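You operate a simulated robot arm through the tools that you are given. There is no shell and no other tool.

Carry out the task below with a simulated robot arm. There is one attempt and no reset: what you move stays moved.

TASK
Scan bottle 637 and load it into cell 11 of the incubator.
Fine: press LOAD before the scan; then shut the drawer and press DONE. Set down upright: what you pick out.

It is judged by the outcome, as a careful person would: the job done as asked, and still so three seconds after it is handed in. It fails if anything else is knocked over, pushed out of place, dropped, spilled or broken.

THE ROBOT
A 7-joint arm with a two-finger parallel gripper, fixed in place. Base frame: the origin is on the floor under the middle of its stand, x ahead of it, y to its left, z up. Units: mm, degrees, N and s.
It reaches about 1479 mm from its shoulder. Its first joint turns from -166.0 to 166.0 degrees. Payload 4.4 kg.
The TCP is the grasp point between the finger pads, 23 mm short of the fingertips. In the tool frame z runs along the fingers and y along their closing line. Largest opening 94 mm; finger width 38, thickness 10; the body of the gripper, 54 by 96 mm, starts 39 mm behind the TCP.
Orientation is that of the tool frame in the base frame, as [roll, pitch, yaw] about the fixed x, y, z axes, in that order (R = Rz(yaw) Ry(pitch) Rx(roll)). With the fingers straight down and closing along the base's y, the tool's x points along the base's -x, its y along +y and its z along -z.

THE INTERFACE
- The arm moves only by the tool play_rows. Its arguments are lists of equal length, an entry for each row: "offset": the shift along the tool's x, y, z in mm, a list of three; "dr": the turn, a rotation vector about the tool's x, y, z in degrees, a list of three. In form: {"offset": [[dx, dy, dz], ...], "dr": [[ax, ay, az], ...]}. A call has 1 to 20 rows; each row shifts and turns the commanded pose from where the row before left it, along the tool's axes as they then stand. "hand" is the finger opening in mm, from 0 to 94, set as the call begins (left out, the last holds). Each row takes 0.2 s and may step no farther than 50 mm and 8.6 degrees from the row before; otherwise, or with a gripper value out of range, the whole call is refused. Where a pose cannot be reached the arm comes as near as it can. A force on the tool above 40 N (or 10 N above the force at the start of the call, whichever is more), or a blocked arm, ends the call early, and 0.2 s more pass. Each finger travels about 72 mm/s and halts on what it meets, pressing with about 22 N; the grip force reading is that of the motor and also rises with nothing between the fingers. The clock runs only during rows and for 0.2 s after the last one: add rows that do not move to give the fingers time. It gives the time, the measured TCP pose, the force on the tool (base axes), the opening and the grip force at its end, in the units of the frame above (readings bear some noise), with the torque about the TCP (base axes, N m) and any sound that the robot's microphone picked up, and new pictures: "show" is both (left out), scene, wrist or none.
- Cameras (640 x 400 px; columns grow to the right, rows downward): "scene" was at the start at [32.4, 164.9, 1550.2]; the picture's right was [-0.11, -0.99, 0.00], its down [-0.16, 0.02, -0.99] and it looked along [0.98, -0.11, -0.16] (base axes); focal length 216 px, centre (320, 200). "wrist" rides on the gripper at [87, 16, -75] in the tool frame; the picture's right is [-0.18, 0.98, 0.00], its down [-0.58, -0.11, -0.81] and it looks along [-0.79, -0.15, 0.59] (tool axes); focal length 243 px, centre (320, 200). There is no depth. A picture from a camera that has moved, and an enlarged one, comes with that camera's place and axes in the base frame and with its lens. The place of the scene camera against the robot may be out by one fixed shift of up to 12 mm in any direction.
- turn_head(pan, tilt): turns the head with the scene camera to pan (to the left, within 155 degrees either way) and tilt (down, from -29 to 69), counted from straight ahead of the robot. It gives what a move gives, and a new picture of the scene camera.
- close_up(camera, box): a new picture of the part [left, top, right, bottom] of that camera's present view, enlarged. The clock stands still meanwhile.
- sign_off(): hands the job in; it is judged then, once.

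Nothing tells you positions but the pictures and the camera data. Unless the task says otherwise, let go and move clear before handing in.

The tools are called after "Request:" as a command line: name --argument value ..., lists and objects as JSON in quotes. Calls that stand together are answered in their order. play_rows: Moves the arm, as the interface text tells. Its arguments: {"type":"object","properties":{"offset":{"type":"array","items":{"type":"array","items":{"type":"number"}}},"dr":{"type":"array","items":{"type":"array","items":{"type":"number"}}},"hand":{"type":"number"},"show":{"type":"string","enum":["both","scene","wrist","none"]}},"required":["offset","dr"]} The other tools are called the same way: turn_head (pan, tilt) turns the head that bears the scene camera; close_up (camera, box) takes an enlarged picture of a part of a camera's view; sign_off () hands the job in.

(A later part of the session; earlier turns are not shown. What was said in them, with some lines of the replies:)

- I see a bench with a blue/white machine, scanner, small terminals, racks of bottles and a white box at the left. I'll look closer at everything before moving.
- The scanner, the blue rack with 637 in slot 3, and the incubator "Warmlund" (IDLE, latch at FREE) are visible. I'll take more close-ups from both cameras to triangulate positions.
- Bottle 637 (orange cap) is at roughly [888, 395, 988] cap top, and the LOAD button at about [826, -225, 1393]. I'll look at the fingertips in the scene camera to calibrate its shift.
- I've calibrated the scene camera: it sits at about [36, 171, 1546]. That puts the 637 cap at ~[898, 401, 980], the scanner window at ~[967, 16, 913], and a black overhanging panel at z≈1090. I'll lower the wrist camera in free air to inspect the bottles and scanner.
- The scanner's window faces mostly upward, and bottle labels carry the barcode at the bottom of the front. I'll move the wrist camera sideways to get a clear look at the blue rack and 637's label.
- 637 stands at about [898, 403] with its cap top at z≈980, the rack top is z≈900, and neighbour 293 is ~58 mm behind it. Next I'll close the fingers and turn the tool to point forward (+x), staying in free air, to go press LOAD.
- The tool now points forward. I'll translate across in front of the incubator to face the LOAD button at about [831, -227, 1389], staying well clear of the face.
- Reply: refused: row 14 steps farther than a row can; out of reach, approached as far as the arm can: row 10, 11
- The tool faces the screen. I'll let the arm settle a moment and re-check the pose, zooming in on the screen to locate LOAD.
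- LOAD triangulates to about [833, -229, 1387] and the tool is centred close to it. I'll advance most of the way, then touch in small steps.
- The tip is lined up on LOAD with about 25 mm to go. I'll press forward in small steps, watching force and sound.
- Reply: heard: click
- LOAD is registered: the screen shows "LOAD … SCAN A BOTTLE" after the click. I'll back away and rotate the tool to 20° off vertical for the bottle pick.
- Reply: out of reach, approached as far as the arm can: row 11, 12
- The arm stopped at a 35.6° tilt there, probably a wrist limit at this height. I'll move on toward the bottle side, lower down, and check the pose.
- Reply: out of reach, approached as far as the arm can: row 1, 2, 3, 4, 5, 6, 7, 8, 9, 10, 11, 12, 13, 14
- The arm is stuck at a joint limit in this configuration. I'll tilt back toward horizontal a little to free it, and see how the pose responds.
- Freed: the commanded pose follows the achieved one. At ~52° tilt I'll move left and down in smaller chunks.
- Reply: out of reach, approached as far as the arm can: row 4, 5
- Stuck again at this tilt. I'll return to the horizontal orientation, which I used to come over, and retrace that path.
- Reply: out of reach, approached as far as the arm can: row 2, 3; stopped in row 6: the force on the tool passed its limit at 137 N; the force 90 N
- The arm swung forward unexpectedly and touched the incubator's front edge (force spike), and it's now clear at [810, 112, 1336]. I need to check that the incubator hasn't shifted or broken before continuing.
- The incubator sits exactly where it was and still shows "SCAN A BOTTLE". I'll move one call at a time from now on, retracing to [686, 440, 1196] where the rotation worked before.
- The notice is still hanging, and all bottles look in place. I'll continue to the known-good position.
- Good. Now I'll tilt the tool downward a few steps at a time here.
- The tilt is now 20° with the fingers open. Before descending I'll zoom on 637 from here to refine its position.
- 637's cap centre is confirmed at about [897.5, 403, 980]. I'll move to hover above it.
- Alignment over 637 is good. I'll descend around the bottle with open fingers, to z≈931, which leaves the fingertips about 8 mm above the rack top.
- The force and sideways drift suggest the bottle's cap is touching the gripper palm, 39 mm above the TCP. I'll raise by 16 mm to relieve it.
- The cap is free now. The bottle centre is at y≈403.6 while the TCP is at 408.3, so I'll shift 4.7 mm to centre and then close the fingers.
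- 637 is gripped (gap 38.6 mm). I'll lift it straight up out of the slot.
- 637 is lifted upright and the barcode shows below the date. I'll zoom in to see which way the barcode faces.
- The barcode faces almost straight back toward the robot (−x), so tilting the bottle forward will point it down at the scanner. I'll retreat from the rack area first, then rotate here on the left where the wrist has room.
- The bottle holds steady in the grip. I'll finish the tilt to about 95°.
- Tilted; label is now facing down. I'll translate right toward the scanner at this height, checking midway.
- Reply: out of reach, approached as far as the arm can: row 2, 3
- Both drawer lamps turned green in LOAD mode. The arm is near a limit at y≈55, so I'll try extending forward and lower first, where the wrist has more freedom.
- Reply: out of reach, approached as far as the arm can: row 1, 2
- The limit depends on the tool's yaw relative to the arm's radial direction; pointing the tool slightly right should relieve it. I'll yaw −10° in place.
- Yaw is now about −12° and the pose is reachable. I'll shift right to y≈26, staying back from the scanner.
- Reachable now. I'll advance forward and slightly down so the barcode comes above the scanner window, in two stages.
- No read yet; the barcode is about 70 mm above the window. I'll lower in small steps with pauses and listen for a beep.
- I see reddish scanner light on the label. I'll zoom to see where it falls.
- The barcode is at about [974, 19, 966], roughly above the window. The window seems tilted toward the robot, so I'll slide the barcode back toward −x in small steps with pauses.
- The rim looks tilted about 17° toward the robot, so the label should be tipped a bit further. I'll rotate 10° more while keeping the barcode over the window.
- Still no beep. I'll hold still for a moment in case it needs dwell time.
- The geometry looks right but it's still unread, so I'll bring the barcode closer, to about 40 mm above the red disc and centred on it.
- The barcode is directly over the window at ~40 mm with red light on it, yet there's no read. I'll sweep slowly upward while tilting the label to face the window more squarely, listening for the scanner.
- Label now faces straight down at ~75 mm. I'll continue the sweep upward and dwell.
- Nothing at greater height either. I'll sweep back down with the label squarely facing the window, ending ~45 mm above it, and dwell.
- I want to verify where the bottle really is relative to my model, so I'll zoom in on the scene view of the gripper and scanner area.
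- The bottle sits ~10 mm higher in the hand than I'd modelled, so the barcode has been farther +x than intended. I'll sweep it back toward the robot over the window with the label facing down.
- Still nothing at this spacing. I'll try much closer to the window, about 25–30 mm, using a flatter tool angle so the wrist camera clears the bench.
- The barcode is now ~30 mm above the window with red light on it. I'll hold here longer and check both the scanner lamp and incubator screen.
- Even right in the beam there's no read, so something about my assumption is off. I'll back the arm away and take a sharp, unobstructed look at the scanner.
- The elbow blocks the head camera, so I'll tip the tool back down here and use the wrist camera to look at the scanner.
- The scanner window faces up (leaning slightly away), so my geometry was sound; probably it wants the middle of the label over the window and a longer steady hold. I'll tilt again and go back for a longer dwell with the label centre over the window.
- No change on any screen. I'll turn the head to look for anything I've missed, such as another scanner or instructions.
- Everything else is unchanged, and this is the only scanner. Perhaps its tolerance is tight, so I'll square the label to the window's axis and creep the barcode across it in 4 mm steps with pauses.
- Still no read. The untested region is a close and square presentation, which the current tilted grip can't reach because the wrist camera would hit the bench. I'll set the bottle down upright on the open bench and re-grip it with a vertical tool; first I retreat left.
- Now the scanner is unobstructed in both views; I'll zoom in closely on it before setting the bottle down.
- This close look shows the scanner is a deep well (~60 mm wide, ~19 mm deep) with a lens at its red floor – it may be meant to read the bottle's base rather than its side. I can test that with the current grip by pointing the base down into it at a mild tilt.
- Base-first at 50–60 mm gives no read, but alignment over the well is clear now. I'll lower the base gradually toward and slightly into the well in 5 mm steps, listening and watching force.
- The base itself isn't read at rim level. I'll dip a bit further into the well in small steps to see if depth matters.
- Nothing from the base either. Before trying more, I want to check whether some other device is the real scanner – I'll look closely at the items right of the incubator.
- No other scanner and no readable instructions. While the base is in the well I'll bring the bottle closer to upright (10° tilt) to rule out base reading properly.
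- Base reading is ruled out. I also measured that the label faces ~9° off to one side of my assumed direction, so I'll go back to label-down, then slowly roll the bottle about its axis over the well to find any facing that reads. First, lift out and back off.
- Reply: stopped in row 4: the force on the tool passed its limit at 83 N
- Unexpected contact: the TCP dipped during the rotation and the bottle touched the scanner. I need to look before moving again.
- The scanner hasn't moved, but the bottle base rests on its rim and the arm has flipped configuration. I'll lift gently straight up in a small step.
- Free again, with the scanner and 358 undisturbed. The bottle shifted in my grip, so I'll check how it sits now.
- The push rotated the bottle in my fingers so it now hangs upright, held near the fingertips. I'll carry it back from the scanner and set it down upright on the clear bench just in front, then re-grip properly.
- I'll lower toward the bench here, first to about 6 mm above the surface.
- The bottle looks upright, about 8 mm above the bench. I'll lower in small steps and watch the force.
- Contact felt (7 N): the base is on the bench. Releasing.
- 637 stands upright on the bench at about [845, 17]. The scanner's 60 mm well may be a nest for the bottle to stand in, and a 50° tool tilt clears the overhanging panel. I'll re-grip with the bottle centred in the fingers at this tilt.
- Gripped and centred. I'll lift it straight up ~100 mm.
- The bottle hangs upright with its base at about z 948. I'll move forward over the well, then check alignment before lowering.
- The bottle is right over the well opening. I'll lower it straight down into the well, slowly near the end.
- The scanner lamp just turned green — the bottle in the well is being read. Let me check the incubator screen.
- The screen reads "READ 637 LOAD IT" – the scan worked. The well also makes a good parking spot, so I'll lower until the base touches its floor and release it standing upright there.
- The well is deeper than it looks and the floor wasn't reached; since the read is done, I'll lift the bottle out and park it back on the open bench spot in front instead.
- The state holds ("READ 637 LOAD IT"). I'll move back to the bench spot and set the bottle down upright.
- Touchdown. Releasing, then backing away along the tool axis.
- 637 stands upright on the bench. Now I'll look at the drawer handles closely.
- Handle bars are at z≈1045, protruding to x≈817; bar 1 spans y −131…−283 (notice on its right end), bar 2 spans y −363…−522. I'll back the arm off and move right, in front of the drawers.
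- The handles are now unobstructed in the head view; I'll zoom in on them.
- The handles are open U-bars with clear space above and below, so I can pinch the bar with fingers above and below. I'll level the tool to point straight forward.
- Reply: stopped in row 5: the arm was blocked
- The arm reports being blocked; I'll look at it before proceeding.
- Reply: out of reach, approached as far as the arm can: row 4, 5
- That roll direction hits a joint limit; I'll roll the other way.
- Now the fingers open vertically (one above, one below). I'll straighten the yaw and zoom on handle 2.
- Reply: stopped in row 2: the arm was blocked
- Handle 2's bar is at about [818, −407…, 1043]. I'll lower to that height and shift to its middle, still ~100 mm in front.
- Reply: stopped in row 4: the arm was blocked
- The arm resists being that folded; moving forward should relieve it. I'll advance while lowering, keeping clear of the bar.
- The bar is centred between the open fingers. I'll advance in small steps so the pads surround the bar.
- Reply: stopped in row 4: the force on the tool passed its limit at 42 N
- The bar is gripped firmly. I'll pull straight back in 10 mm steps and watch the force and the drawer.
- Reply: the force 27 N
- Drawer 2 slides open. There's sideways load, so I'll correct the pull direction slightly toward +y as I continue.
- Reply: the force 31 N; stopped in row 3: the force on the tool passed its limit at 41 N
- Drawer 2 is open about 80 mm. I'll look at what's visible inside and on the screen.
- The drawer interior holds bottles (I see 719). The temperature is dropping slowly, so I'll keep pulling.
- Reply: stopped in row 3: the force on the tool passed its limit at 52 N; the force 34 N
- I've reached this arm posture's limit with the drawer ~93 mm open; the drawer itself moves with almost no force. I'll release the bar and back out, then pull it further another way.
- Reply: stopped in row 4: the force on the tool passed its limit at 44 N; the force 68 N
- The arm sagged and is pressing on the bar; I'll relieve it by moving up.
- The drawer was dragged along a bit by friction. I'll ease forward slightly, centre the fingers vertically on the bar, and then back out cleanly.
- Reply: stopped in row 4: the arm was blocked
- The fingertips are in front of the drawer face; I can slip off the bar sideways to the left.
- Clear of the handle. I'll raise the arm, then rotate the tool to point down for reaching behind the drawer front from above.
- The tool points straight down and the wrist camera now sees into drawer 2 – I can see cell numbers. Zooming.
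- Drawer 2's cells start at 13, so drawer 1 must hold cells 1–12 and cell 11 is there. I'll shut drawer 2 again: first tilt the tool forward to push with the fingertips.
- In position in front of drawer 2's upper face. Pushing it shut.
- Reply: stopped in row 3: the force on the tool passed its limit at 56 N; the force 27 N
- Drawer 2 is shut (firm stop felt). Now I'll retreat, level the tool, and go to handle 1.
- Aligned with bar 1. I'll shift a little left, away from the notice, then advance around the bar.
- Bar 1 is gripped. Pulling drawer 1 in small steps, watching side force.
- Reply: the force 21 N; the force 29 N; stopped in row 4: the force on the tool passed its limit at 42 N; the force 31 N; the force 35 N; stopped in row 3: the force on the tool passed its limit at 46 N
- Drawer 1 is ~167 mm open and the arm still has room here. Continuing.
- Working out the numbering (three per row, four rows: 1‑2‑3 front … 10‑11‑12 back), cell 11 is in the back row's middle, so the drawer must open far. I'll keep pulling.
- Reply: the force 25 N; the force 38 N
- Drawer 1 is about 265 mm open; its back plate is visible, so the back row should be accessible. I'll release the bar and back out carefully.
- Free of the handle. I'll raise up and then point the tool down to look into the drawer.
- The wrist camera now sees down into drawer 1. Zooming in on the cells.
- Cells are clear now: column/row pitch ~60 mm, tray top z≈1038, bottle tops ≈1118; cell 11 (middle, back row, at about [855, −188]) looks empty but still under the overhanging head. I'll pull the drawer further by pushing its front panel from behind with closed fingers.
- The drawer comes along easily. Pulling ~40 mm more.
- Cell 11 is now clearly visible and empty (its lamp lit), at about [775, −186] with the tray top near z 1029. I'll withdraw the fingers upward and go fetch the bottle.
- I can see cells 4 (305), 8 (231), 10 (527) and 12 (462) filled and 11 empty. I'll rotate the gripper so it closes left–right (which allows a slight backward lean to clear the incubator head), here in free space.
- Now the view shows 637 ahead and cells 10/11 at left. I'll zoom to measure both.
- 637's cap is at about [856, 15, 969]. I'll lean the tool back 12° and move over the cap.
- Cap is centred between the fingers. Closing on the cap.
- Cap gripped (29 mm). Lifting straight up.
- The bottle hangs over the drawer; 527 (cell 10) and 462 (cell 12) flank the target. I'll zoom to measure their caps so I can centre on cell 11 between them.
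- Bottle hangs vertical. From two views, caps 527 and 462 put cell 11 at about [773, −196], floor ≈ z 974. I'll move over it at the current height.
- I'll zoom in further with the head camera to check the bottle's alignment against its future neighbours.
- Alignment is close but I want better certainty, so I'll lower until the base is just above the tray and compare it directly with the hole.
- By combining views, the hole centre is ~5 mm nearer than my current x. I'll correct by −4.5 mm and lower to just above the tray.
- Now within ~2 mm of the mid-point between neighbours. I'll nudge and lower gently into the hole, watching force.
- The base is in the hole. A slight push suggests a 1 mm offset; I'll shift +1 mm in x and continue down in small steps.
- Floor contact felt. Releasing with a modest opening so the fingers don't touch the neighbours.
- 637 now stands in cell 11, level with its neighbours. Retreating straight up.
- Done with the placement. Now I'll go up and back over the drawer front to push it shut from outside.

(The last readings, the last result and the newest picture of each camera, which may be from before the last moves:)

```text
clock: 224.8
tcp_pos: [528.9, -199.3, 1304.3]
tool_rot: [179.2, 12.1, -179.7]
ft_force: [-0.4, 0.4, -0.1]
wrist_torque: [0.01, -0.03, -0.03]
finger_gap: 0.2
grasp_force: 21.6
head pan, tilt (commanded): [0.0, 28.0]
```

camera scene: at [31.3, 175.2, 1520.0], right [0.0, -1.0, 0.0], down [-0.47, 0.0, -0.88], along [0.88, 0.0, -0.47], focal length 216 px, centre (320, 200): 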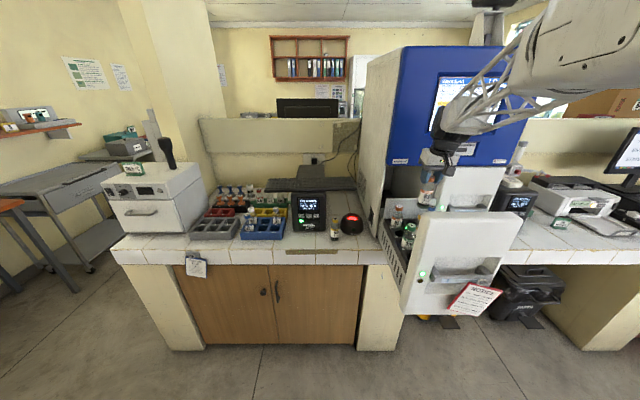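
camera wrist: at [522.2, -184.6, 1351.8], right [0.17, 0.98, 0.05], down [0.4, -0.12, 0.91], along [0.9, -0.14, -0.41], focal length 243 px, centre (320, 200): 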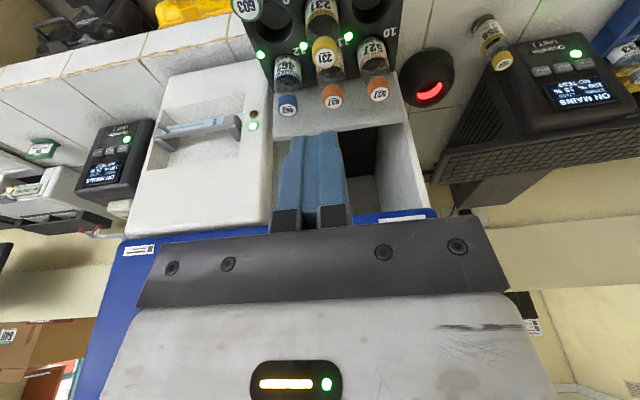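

Request:
play_rows --offset '[[45, 0.1, -10], [40, 0.1, -9], [0, 0, 0]]' --dr '[[0, 0, 0], [0, 0, 0], [0, 0, 0]]' --show "scene"

```text
clock: 225.6
tcp_pos: [440.9, -200.1, 1299.9]
tool_rot: [179.3, 12.1, -179.7]
ft_force: [0.9, 0.0, 0.3]
wrist_torque: [0.0, 0.01, -0.01]
finger_gap: 0.0
grasp_force: 21.9
head pan, tilt (commanded): [0.0, 28.0]
camera scene: at [29.4, 153.9, 1523.3], right [-0.23, -0.97, 0.0], down [-0.43, 0.1, -0.9], along [0.87, -0.21, -0.44], focal length 216 px, centre (320, 200)
```

scene: 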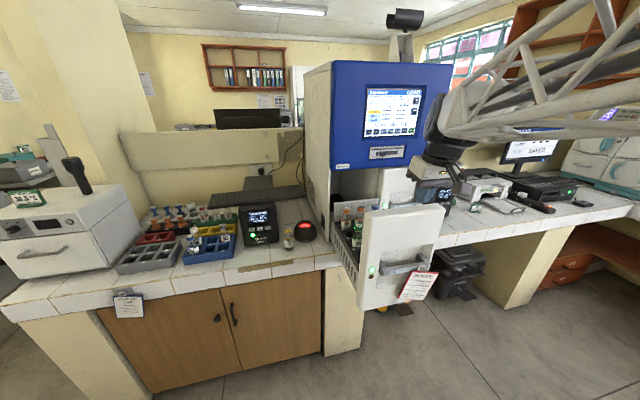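

Request:
play_rows --offset '[[7.7, -0.5, 35.8], [7.7, -0.5, 35.8], [7.7, -0.5, 35.8], [0, 0, 0]]' --dr '[[0, 0, 0], [0, 0, 0], [0, 0, 0], [0, 0, 0]]' --show "scene"

```text
clock: 226.6
tcp_pos: [440.8, -200.7, 1192.5]
tool_rot: [179.3, 12.2, -179.7]
ft_force: [-0.7, -0.3, 0.4]
wrist_torque: [0.02, 0.02, -0.02]
finger_gap: 0.2
grasp_force: 22.0
head pan, tilt (commanded): [0.0, 28.0]
camera scene: at [28.3, 160.3, 1513.4], right [-0.17, -0.99, 0.0], down [-0.53, 0.09, -0.85], along [0.83, -0.14, -0.53], focal length 216 px, centre (320, 200)
```

scene: 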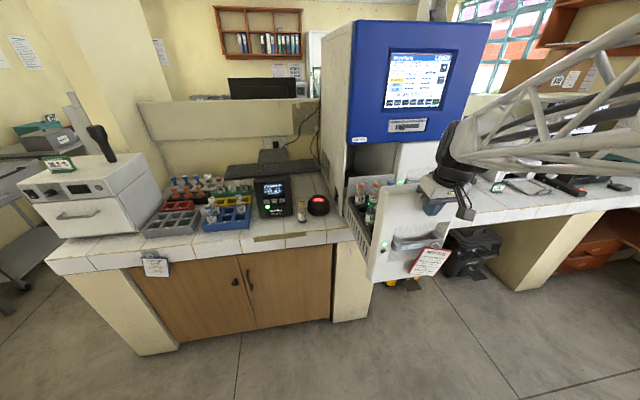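

Request:
play_rows --offset '[[0, 0, 0], [0, 0, 0], [0, 0, 0], [0, 0, 0], [0, 0, 0]]' --dr '[[0, -8.3, 0], [0, -8.3, 0], [0, -8.3, 0], [0, -6, 0], [0, 0, 0]]' --show "none"

```text
clock: 227.8
tcp_pos: [439.2, -198.2, 1194.2]
tool_rot: [179.2, 43.3, 180.0]
ft_force: [0.2, 0.0, 0.9]
wrist_torque: [0.02, 0.04, 0.0]
finger_gap: 0.0
grasp_force: 22.0
head pan, tilt (commanded): [0.0, 28.0]
```

Tool tilted forward in front of drawer 1's face. I'll push it closed smoothly.

Request:
play_rows --offset '[[-7.3, 0, 6.9], [-7.3, 0, 6.9], [-7.3, 0, 6.9], [-7.3, 0, 6.9], [-7.3, 0, 6.9], [-7.3, 0, 6.9], [-7.3, 0, 6.9], [-7.3, 0, 6.9], [-7.3, 0, 6.9], [-7.3, 0, 6.9], [-7.3, 0, 6.9], [-7.3, 0, 6.9]]' --dr '[[0, 0, 0], [0, 0, 0], [0, 0, 0], [0, 0, 0], [0, 0, 0], [0, 0, 0], [0, 0, 0], [0, 0, 0], [0, 0, 0], [0, 0, 0], [0, 0, 0], [0, 0, 0]]' --show "scene"

```text
clock: 230.4
tcp_pos: [560.3, -198.9, 1192.1]
tool_rot: [179.0, 43.0, 179.8]
ft_force: [-0.3, 0.0, -0.2]
wrist_torque: [-0.01, -0.02, 0.0]
finger_gap: 0.0
grasp_force: 21.7
head pan, tilt (commanded): [0.0, 28.0]
camera scene: at [31.3, 175.2, 1520.0], right [0.0, -1.0, 0.0], down [-0.47, 0.0, -0.88], along [0.88, 0.0, -0.47], focal length 216 px, centre (320, 200)
```

scene: 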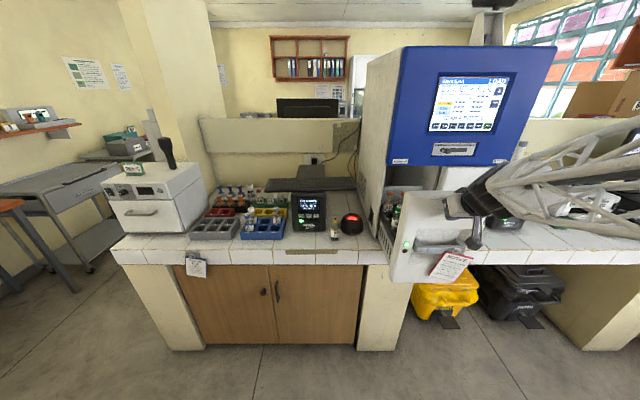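

Request:
play_rows --offset '[[-7.3, 0, 6.9], [-7.3, 0, 6.9], [-7.3, 0, 6.9], [-7.3, 0, 6.9], [-7.3, 0, 6.9], [-7.3, 0, 6.9], [-7.3, 0, 6.9], [-7.3, 0, 6.9], [-7.3, 0, 6.9], [-7.3, 0, 6.9], [-7.3, 0, 6.9], [-7.3, 0, 6.9], [-7.3, 0, 6.9], [-7.3, 0, 6.9], [-7.3, 0, 6.9], [-7.3, 0, 6.9]]' --dr '[[0, 0, 0], [0, 0, 0], [0, 0, 0], [0, 0, 0], [0, 0, 0], [0, 0, 0], [0, 0, 0], [0, 0, 0], [0, 0, 0], [0, 0, 0], [0, 0, 0], [0, 0, 0], [0, 0, 0], [0, 0, 0], [0, 0, 0], [0, 0, 0]]' --show "scene"

Request:
close_up --camera "scene" --box '[370, 130, 520, 300]'

```text
clock: 233.8
tcp_pos: [721.6, -196.0, 1191.0]
tool_rot: [179.0, 43.0, 179.8]
ft_force: [0.3, 0.2, -0.5]
wrist_torque: [-0.02, 0.02, 0.03]
finger_gap: 0.1
grasp_force: 22.3
head pan, tilt (commanded): [0.0, 28.0]
camera scene: at [31.3, 175.2, 1520.0], right [0.0, -1.0, 0.0], down [-0.47, 0.0, -0.88], along [0.88, 0.0, -0.47], focal length 216 px, centre (320, 200)
```

scene: 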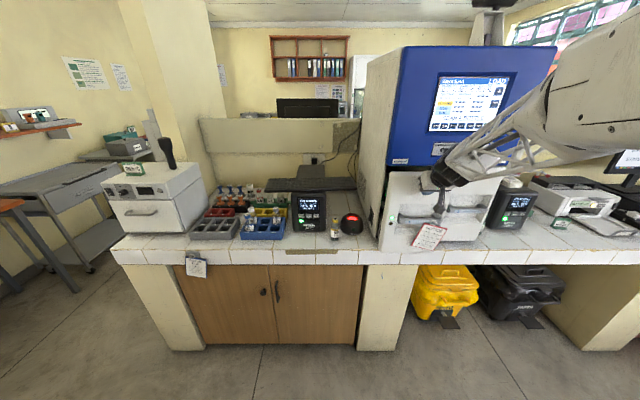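

```text
2.35 times, centred on (445, 215) of scene
camera zoom: at [31.3, 175.2, 1520.0], right [0.0, -1.0, 0.0], down [-0.47, 0.0, -0.88], along [0.88, 0.0, -0.47], focal length 508 px, centre (26, 165)
```

zoom: 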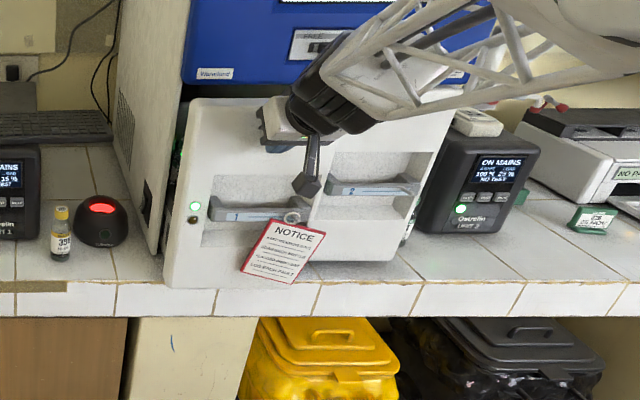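

Request:
play_rows --offset '[[-7.3, 0, 6.9], [-7.3, 0, 6.9], [-7.3, 0, 6.9], [-7.3, 0, 6.9], [-7.3, 0, 6.9], [-7.3, 0, 6.9], [-5.8, 0, 5.5], [-4.4, 0, 4.1], [0, 0, 0]]' --dr '[[0, 0, 0], [0, 0, 0], [0, 0, 0], [0, 0, 0], [0, 0, 0], [0, 0, 0], [0, 0, 0], [0, 0, 0], [0, 0, 0]]' --show "none"

```text
clock: 235.8
tcp_pos: [796.1, -196.1, 1190.5]
tool_rot: [178.9, 43.1, 179.7]
ft_force: [0.3, 0.3, 0.3]
wrist_torque: [0.0, -0.04, 0.0]
finger_gap: 0.0
grasp_force: 22.0
head pan, tilt (commanded): [0.0, 28.0]
```

Request:
play_rows --offset '[[-3.6, 0, 3.4], [-2.9, 0, 2.8], [-2.2, 0, 2.1], [-2.2, 0, 2.1], [-1.5, 0, 1.4], [-1.5, 0, 1.4]]' --dr '[[0, 0, 0], [0, 0, 0], [0, 0, 0], [0, 0, 0], [0, 0, 0], [0, 0, 0]]' --show "none"

```text
clock: 236.6
tcp_pos: [806.3, -196.9, 1190.1]
tool_rot: [179.0, 42.9, 179.9]
ft_force: [-19.7, 3.6, 2.5]
wrist_torque: [-0.07, -0.01, 0.08]
finger_gap: 0.0
grasp_force: 21.9
head pan, tilt (commanded): [0.0, 28.0]
stopped in row 3: the force on the tool passed its limit at 55 N (the readings are from after the stop); the commanded pose is now the measured one
```

The drawer reached its stop. I'll back off and check both drawers and the screen.

Request:
play_rows --offset '[[0, 0, -30], [0, 0, -30], [0, 0, 0]]' --dr '[[0, 0, 0], [0, 0, 0], [0, 0, 0]]' --show "scene"

Request:
close_up --camera "scene" --box '[370, 130, 520, 280]'

Request:
close_up --camera "scene" --box '[420, 65, 530, 145]'

```text
clock: 237.4
tcp_pos: [763.6, -195.3, 1236.4]
tool_rot: [179.0, 42.9, 179.9]
ft_force: [-0.2, 0.1, 0.4]
wrist_torque: [0.01, 0.01, 0.02]
finger_gap: 0.1
grasp_force: 22.2
head pan, tilt (commanded): [0.0, 28.0]
camera scene: at [31.3, 175.2, 1520.0], right [0.0, -1.0, 0.0], down [-0.47, 0.0, -0.88], along [0.88, 0.0, -0.47], focal length 216 px, centre (320, 200)
```

scene: 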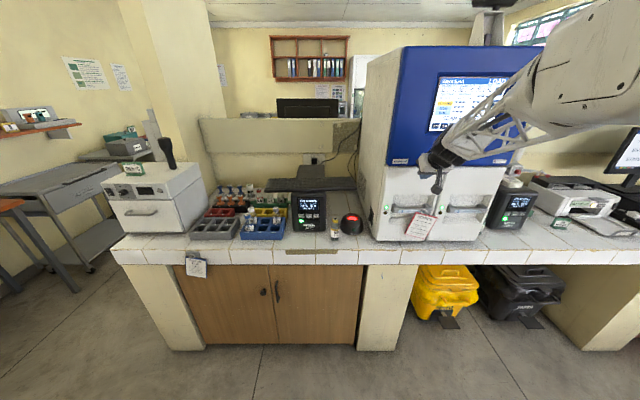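

```text
2.67 times, centred on (445, 205) of scene
camera zoom: at [31.3, 175.2, 1520.0], right [0.0, -1.0, 0.0], down [-0.47, 0.0, -0.88], along [0.88, 0.0, -0.47], focal length 576 px, centre (-13, 187)
```

zoom: 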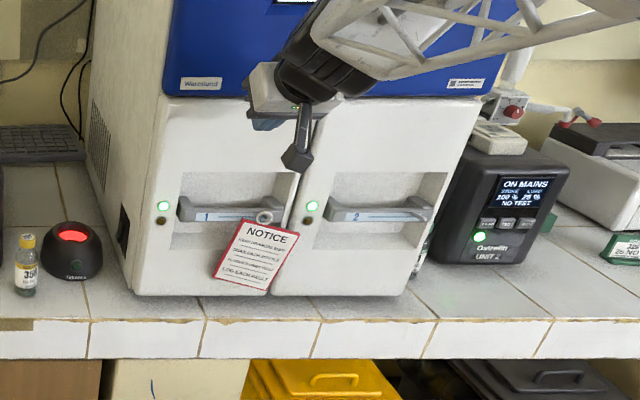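

```text
5.00 times, centred on (475, 105) of scene
camera zoom: at [31.3, 175.2, 1520.0], right [0.0, -1.0, 0.0], down [-0.47, 0.0, -0.88], along [0.88, 0.0, -0.47], focal length 1080 px, centre (-455, 675)
```

zoom: 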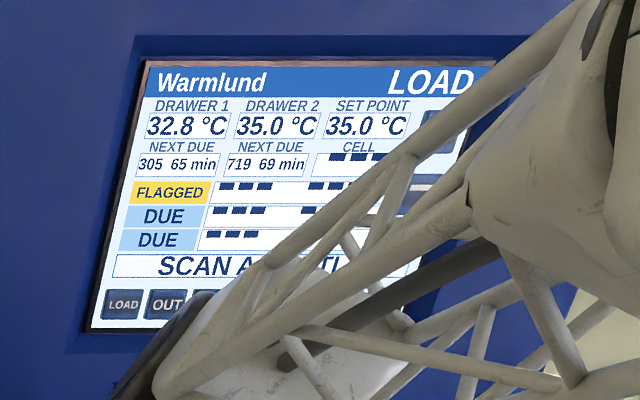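

Both drawers are flush, the notice still hangs, and the screen has gone back to "SCAN A BOTTLE", so the load was registered. Now to press DONE at about [836, −420, 1389].

Request:
play_rows --offset '[[-8.8, -37.5, -27.3], [-8.8, -37.5, -27.3], [-8.8, -37.5, -27.3], [0, 0, 0]]' --dr '[[0, 0, 0], [0, 0, 0], [0, 0, 0], [0, 0, 0]]' --show "none"

```text
clock: 238.4
tcp_pos: [729.6, -310.1, 1310.9]
tool_rot: [179.0, 42.9, 179.7]
ft_force: [-0.3, 0.4, -1.0]
wrist_torque: [-0.01, -0.01, 0.0]
finger_gap: 0.1
grasp_force: 22.7
head pan, tilt (commanded): [0.0, 28.0]
```

Request:
play_rows --offset '[[-8.8, -37.5, -27.3], [-8.8, -37.5, -27.3], [-8.8, -35, -27.3], [0, 0, 0]]' --dr '[[0, 0, 0], [0, 0, 0], [0, 0, 0], [0, 0, 0]]' --show "both"

Request:
close_up --camera "scene" --box '[420, 65, 530, 145]'

```text
clock: 239.4
tcp_pos: [696.4, -422.8, 1390.3]
tool_rot: [179.0, 43.0, 179.8]
ft_force: [-0.2, 0.5, 0.5]
wrist_torque: [-0.02, 0.01, 0.02]
finger_gap: 0.1
grasp_force: 22.4
head pan, tilt (commanded): [0.0, 28.0]
camera scene: at [31.3, 175.2, 1520.0], right [0.0, -1.0, 0.0], down [-0.47, 0.0, -0.88], along [0.88, 0.0, -0.47], focal length 216 px, centre (320, 200)
camera wrist: at [582.4, -407.2, 1384.8], right [0.13, 0.98, 0.14], down [-0.12, -0.12, 0.98], along [0.98, -0.14, 0.11], focal length 243 px, centre (320, 200)
```

scene: 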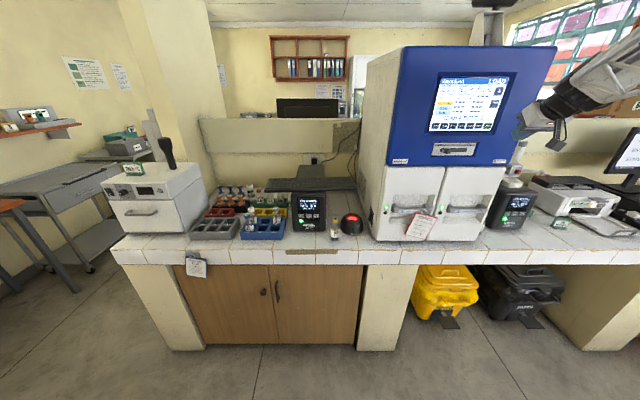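
wrist: 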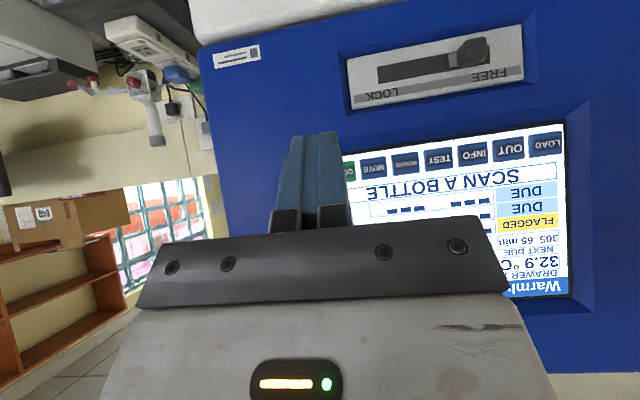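

```text
5.00 times, centred on (475, 105) of scene
camera zoom: at [31.3, 175.2, 1520.0], right [0.0, -1.0, 0.0], down [-0.47, 0.0, -0.88], along [0.88, 0.0, -0.47], focal length 1080 px, centre (-455, 675)
```

zoom: 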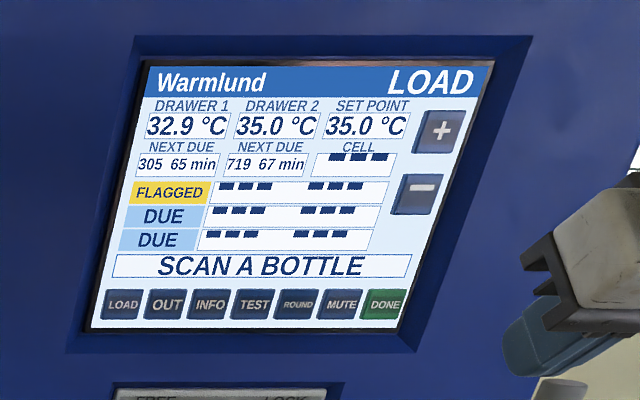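

Request:
close_up --camera "wrist" --box '[260, 100, 580, 230]'

```text
2.00 times, centred on (420, 165) of wrist
camera zoom: at [582.4, -407.2, 1384.8], right [0.13, 0.98, 0.14], down [-0.12, -0.12, 0.98], along [0.98, -0.14, 0.11], focal length 485 px, centre (120, 270)
```

zoom: 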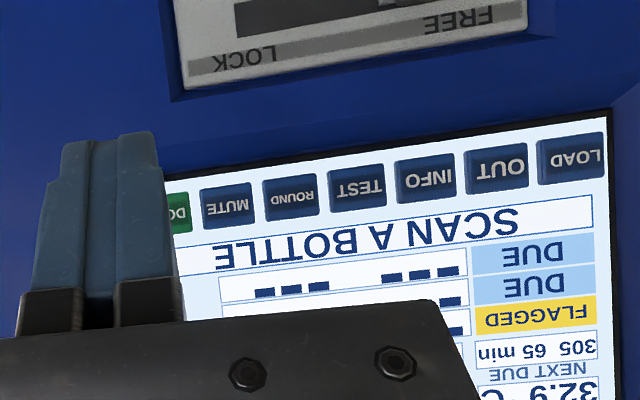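

Request:
play_rows --offset '[[-23.3, 2, 21.4], [-23.3, 2, 21.4], [-23.3, 2, 21.4], [0, 0, 0]]' --dr '[[0, 0, 0], [0, 0, 0], [0, 0, 0], [0, 0, 0]]' --show "wrist"

Request:
close_up --camera "scene" --box '[450, 80, 540, 150]'

Request:
close_up --camera "wrist" --box '[200, 60, 480, 230]'

```text
clock: 240.4
tcp_pos: [791.9, -416.1, 1391.5]
tool_rot: [179.0, 42.9, 179.9]
ft_force: [1.3, 1.0, 0.2]
wrist_torque: [0.0, 0.0, 0.01]
finger_gap: 0.0
grasp_force: 21.6
head pan, tilt (commanded): [0.0, 28.0]
camera wrist: at [676.7, -400.1, 1385.6], right [0.13, 0.98, 0.14], down [-0.12, -0.12, 0.98], along [0.98, -0.14, 0.11], focal length 243 px, centre (320, 200)
```

wrist: 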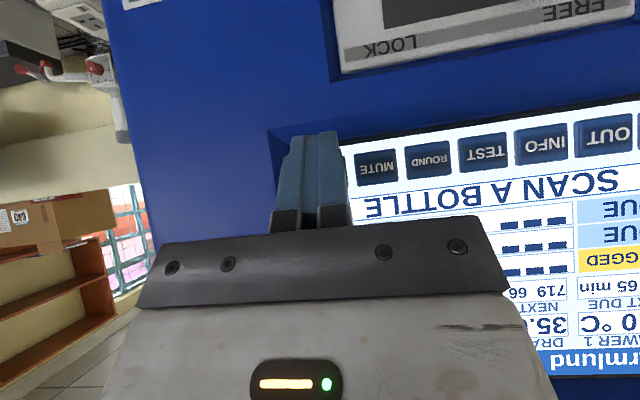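

```text
5.71 times, centred on (495, 115) of scene
camera zoom: at [31.3, 175.2, 1520.0], right [0.0, -1.0, 0.0], down [-0.47, 0.0, -0.88], along [0.88, 0.0, -0.47], focal length 1235 px, centre (-680, 686)
```

zoom: 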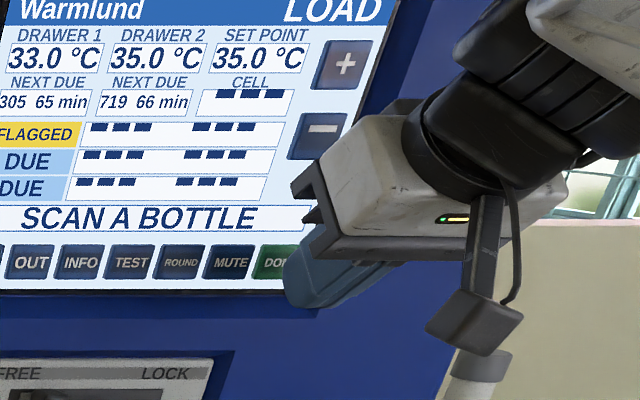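

```text
2.29 times, centred on (340, 145) of wrist
camera zoom: at [676.7, -400.1, 1385.6], right [0.13, 0.98, 0.14], down [-0.12, -0.12, 0.98], along [0.98, -0.14, 0.11], focal length 555 px, centre (274, 326)
```

zoom: 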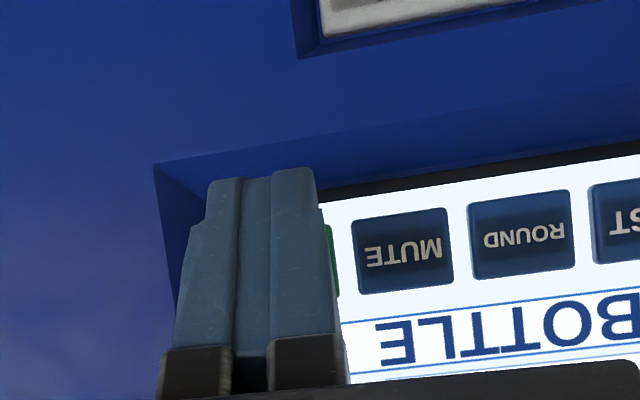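

Lined up on DONE. Pressing in small steps.

Request:
play_rows --offset '[[-8.8, 0.5, 8.2], [-3.7, 0, 3.4], [-2.2, 0, 2.05], [-1.8, 0, 1.7], [-1.8, 0, 1.7]]' --dr '[[0, 0, 0], [0, 0, 0], [0, 0, 0], [0, 0, 0], [0, 0, 0]]' --show "wrist"

Request:
close_up --camera "scene" --box '[420, 65, 530, 145]'

```text
clock: 241.2
tcp_pos: [807.1, -415.5, 1389.8]
tool_rot: [179.0, 42.9, 179.9]
ft_force: [-24.4, 6.0, -1.1]
wrist_torque: [0.07, 0.16, 0.14]
finger_gap: 0.0
grasp_force: 22.0
head pan, tilt (commanded): [0.0, 28.0]
heard: click
stopped in row 3: the force on the tool passed its limit at 53 N (the readings are from after the stop); the commanded pose is now the measured one
camera wrist: at [692.8, -400.6, 1384.7], right [0.12, 0.98, 0.14], down [-0.12, -0.12, 0.99], along [0.98, -0.14, 0.1], focal length 243 px, centre (320, 200)
```

wrist: 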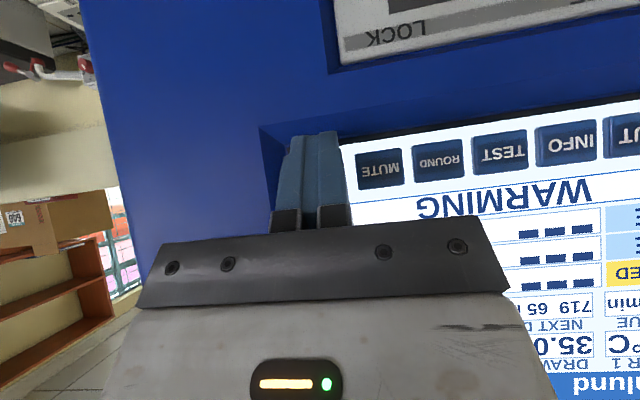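

```text
5.00 times, centred on (475, 105) of scene
camera zoom: at [31.0, 175.3, 1520.0], right [0.0, -1.0, 0.0], down [-0.47, 0.0, -0.88], along [0.88, 0.0, -0.47], focal length 1080 px, centre (-455, 675)
```

zoom: 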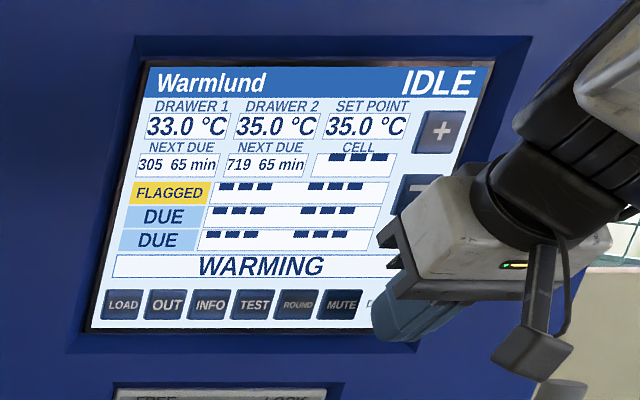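

DONE registered (click; screen shows IDLE / WARMING). Backing the arm well clear.

Request:
play_rows --offset '[[18, 0, -17], [24, 0, -22.5], [24, 0, -22.5], [24, 0, -22.5], [0, 0, 0]]' --dr '[[0, 0, 0], [0, 0, 0], [0, 0, 0], [0, 0, 0], [0, 0, 0]]' --show "scene"

Request:
close_up --camera "scene" --box '[350, 150, 530, 260]'

Request:
close_up --camera "scene" --box '[190, 180, 380, 260]'

Request:
close_up --camera "scene" --box '[420, 65, 530, 165]'

```text
clock: 242.4
tcp_pos: [682.5, -417.3, 1389.7]
tool_rot: [179.0, 42.9, 179.9]
ft_force: [-0.6, 0.5, -0.2]
wrist_torque: [-0.01, 0.01, 0.0]
finger_gap: 0.0
grasp_force: 22.1
head pan, tilt (commanded): [0.0, 28.0]
camera scene: at [31.3, 175.3, 1520.0], right [0.0, -1.0, 0.0], down [-0.47, 0.0, -0.88], along [0.88, 0.0, -0.47], focal length 216 px, centre (320, 200)
```

scene: 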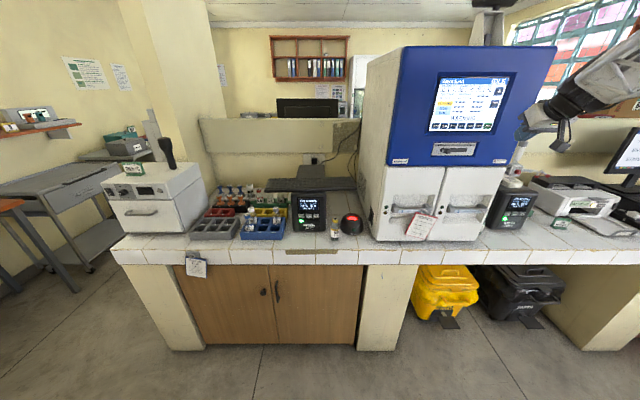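

```text
3.56 times, centred on (440, 205) of scene
camera zoom: at [31.3, 175.3, 1520.0], right [0.0, -1.0, 0.0], down [-0.47, 0.0, -0.88], along [0.88, 0.0, -0.47], focal length 768 px, centre (-107, 182)
```

zoom: 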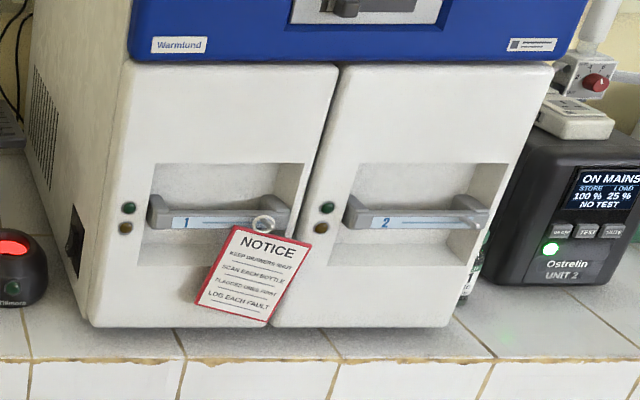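

```text
3.37 times, centred on (285, 220) of scene
camera zoom: at [31.3, 175.3, 1520.0], right [0.0, -1.0, 0.0], down [-0.47, 0.0, -0.88], along [0.88, 0.0, -0.47], focal length 728 px, centre (438, 133)
```

zoom: 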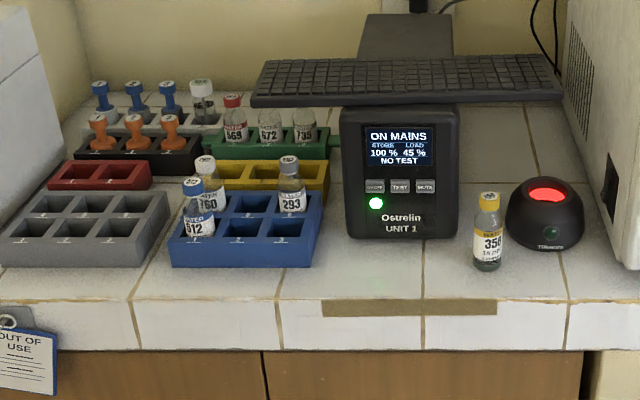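

```text
4.00 times, centred on (475, 115) of scene
camera zoom: at [31.3, 175.3, 1520.0], right [0.0, -1.0, 0.0], down [-0.47, 0.0, -0.88], along [0.88, 0.0, -0.47], focal length 864 px, centre (-300, 540)
```

zoom: 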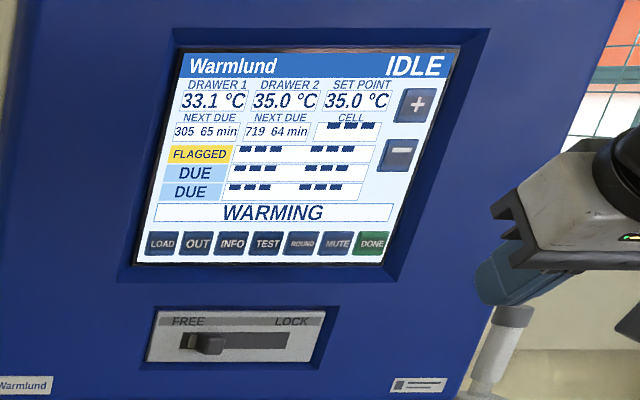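

The scan is logged and 637 was set upright in cell 11 before I shut the drawer. Both drawers are flush with their lamps off. DONE was accepted, and the screen shows IDLE / WARMING. Everything else I can see stands where it was, and the arm is clear, so I'm handing the job in.

Request:
sign_off

```text
The job is handed in.
```

Bottle 637 is scanned and sitting upright in cell 11 of the incubator, and I've handed the job in.

- **Order of steps:** I pressed LOAD first, then scanned (the screen showed "READ 637 LOAD IT"). I loaded the bottle, shut the drawer and pressed DONE. The screen then showed IDLE and WARMING.
- **Scanner:** it read the bottle only when it was lowered upright into the scanner's well. I tried several other positions before that.
- **Wrong drawer first:** I opened drawer 2 before finding that its cells start at 13. I shut it again and used drawer 1. Drawer 1 cooled to about 33 °C while open and was warming back up.
- **Contacts:** while reorienting, the arm bumped the incubator's front edge once (137 N). The bottle also pressed on the scanner rim once (83 N). I checked both afterwards and neither had moved. The arm also nudged the robot's own camera head, which sprang back.
- **Final state:** both drawers look fully shut and the notice still hangs on handle 1. Bottle 358 and the rack bottles I could see were where they started. I could not see inside drawer 1 after closing it, but I pushed it shut slowly.
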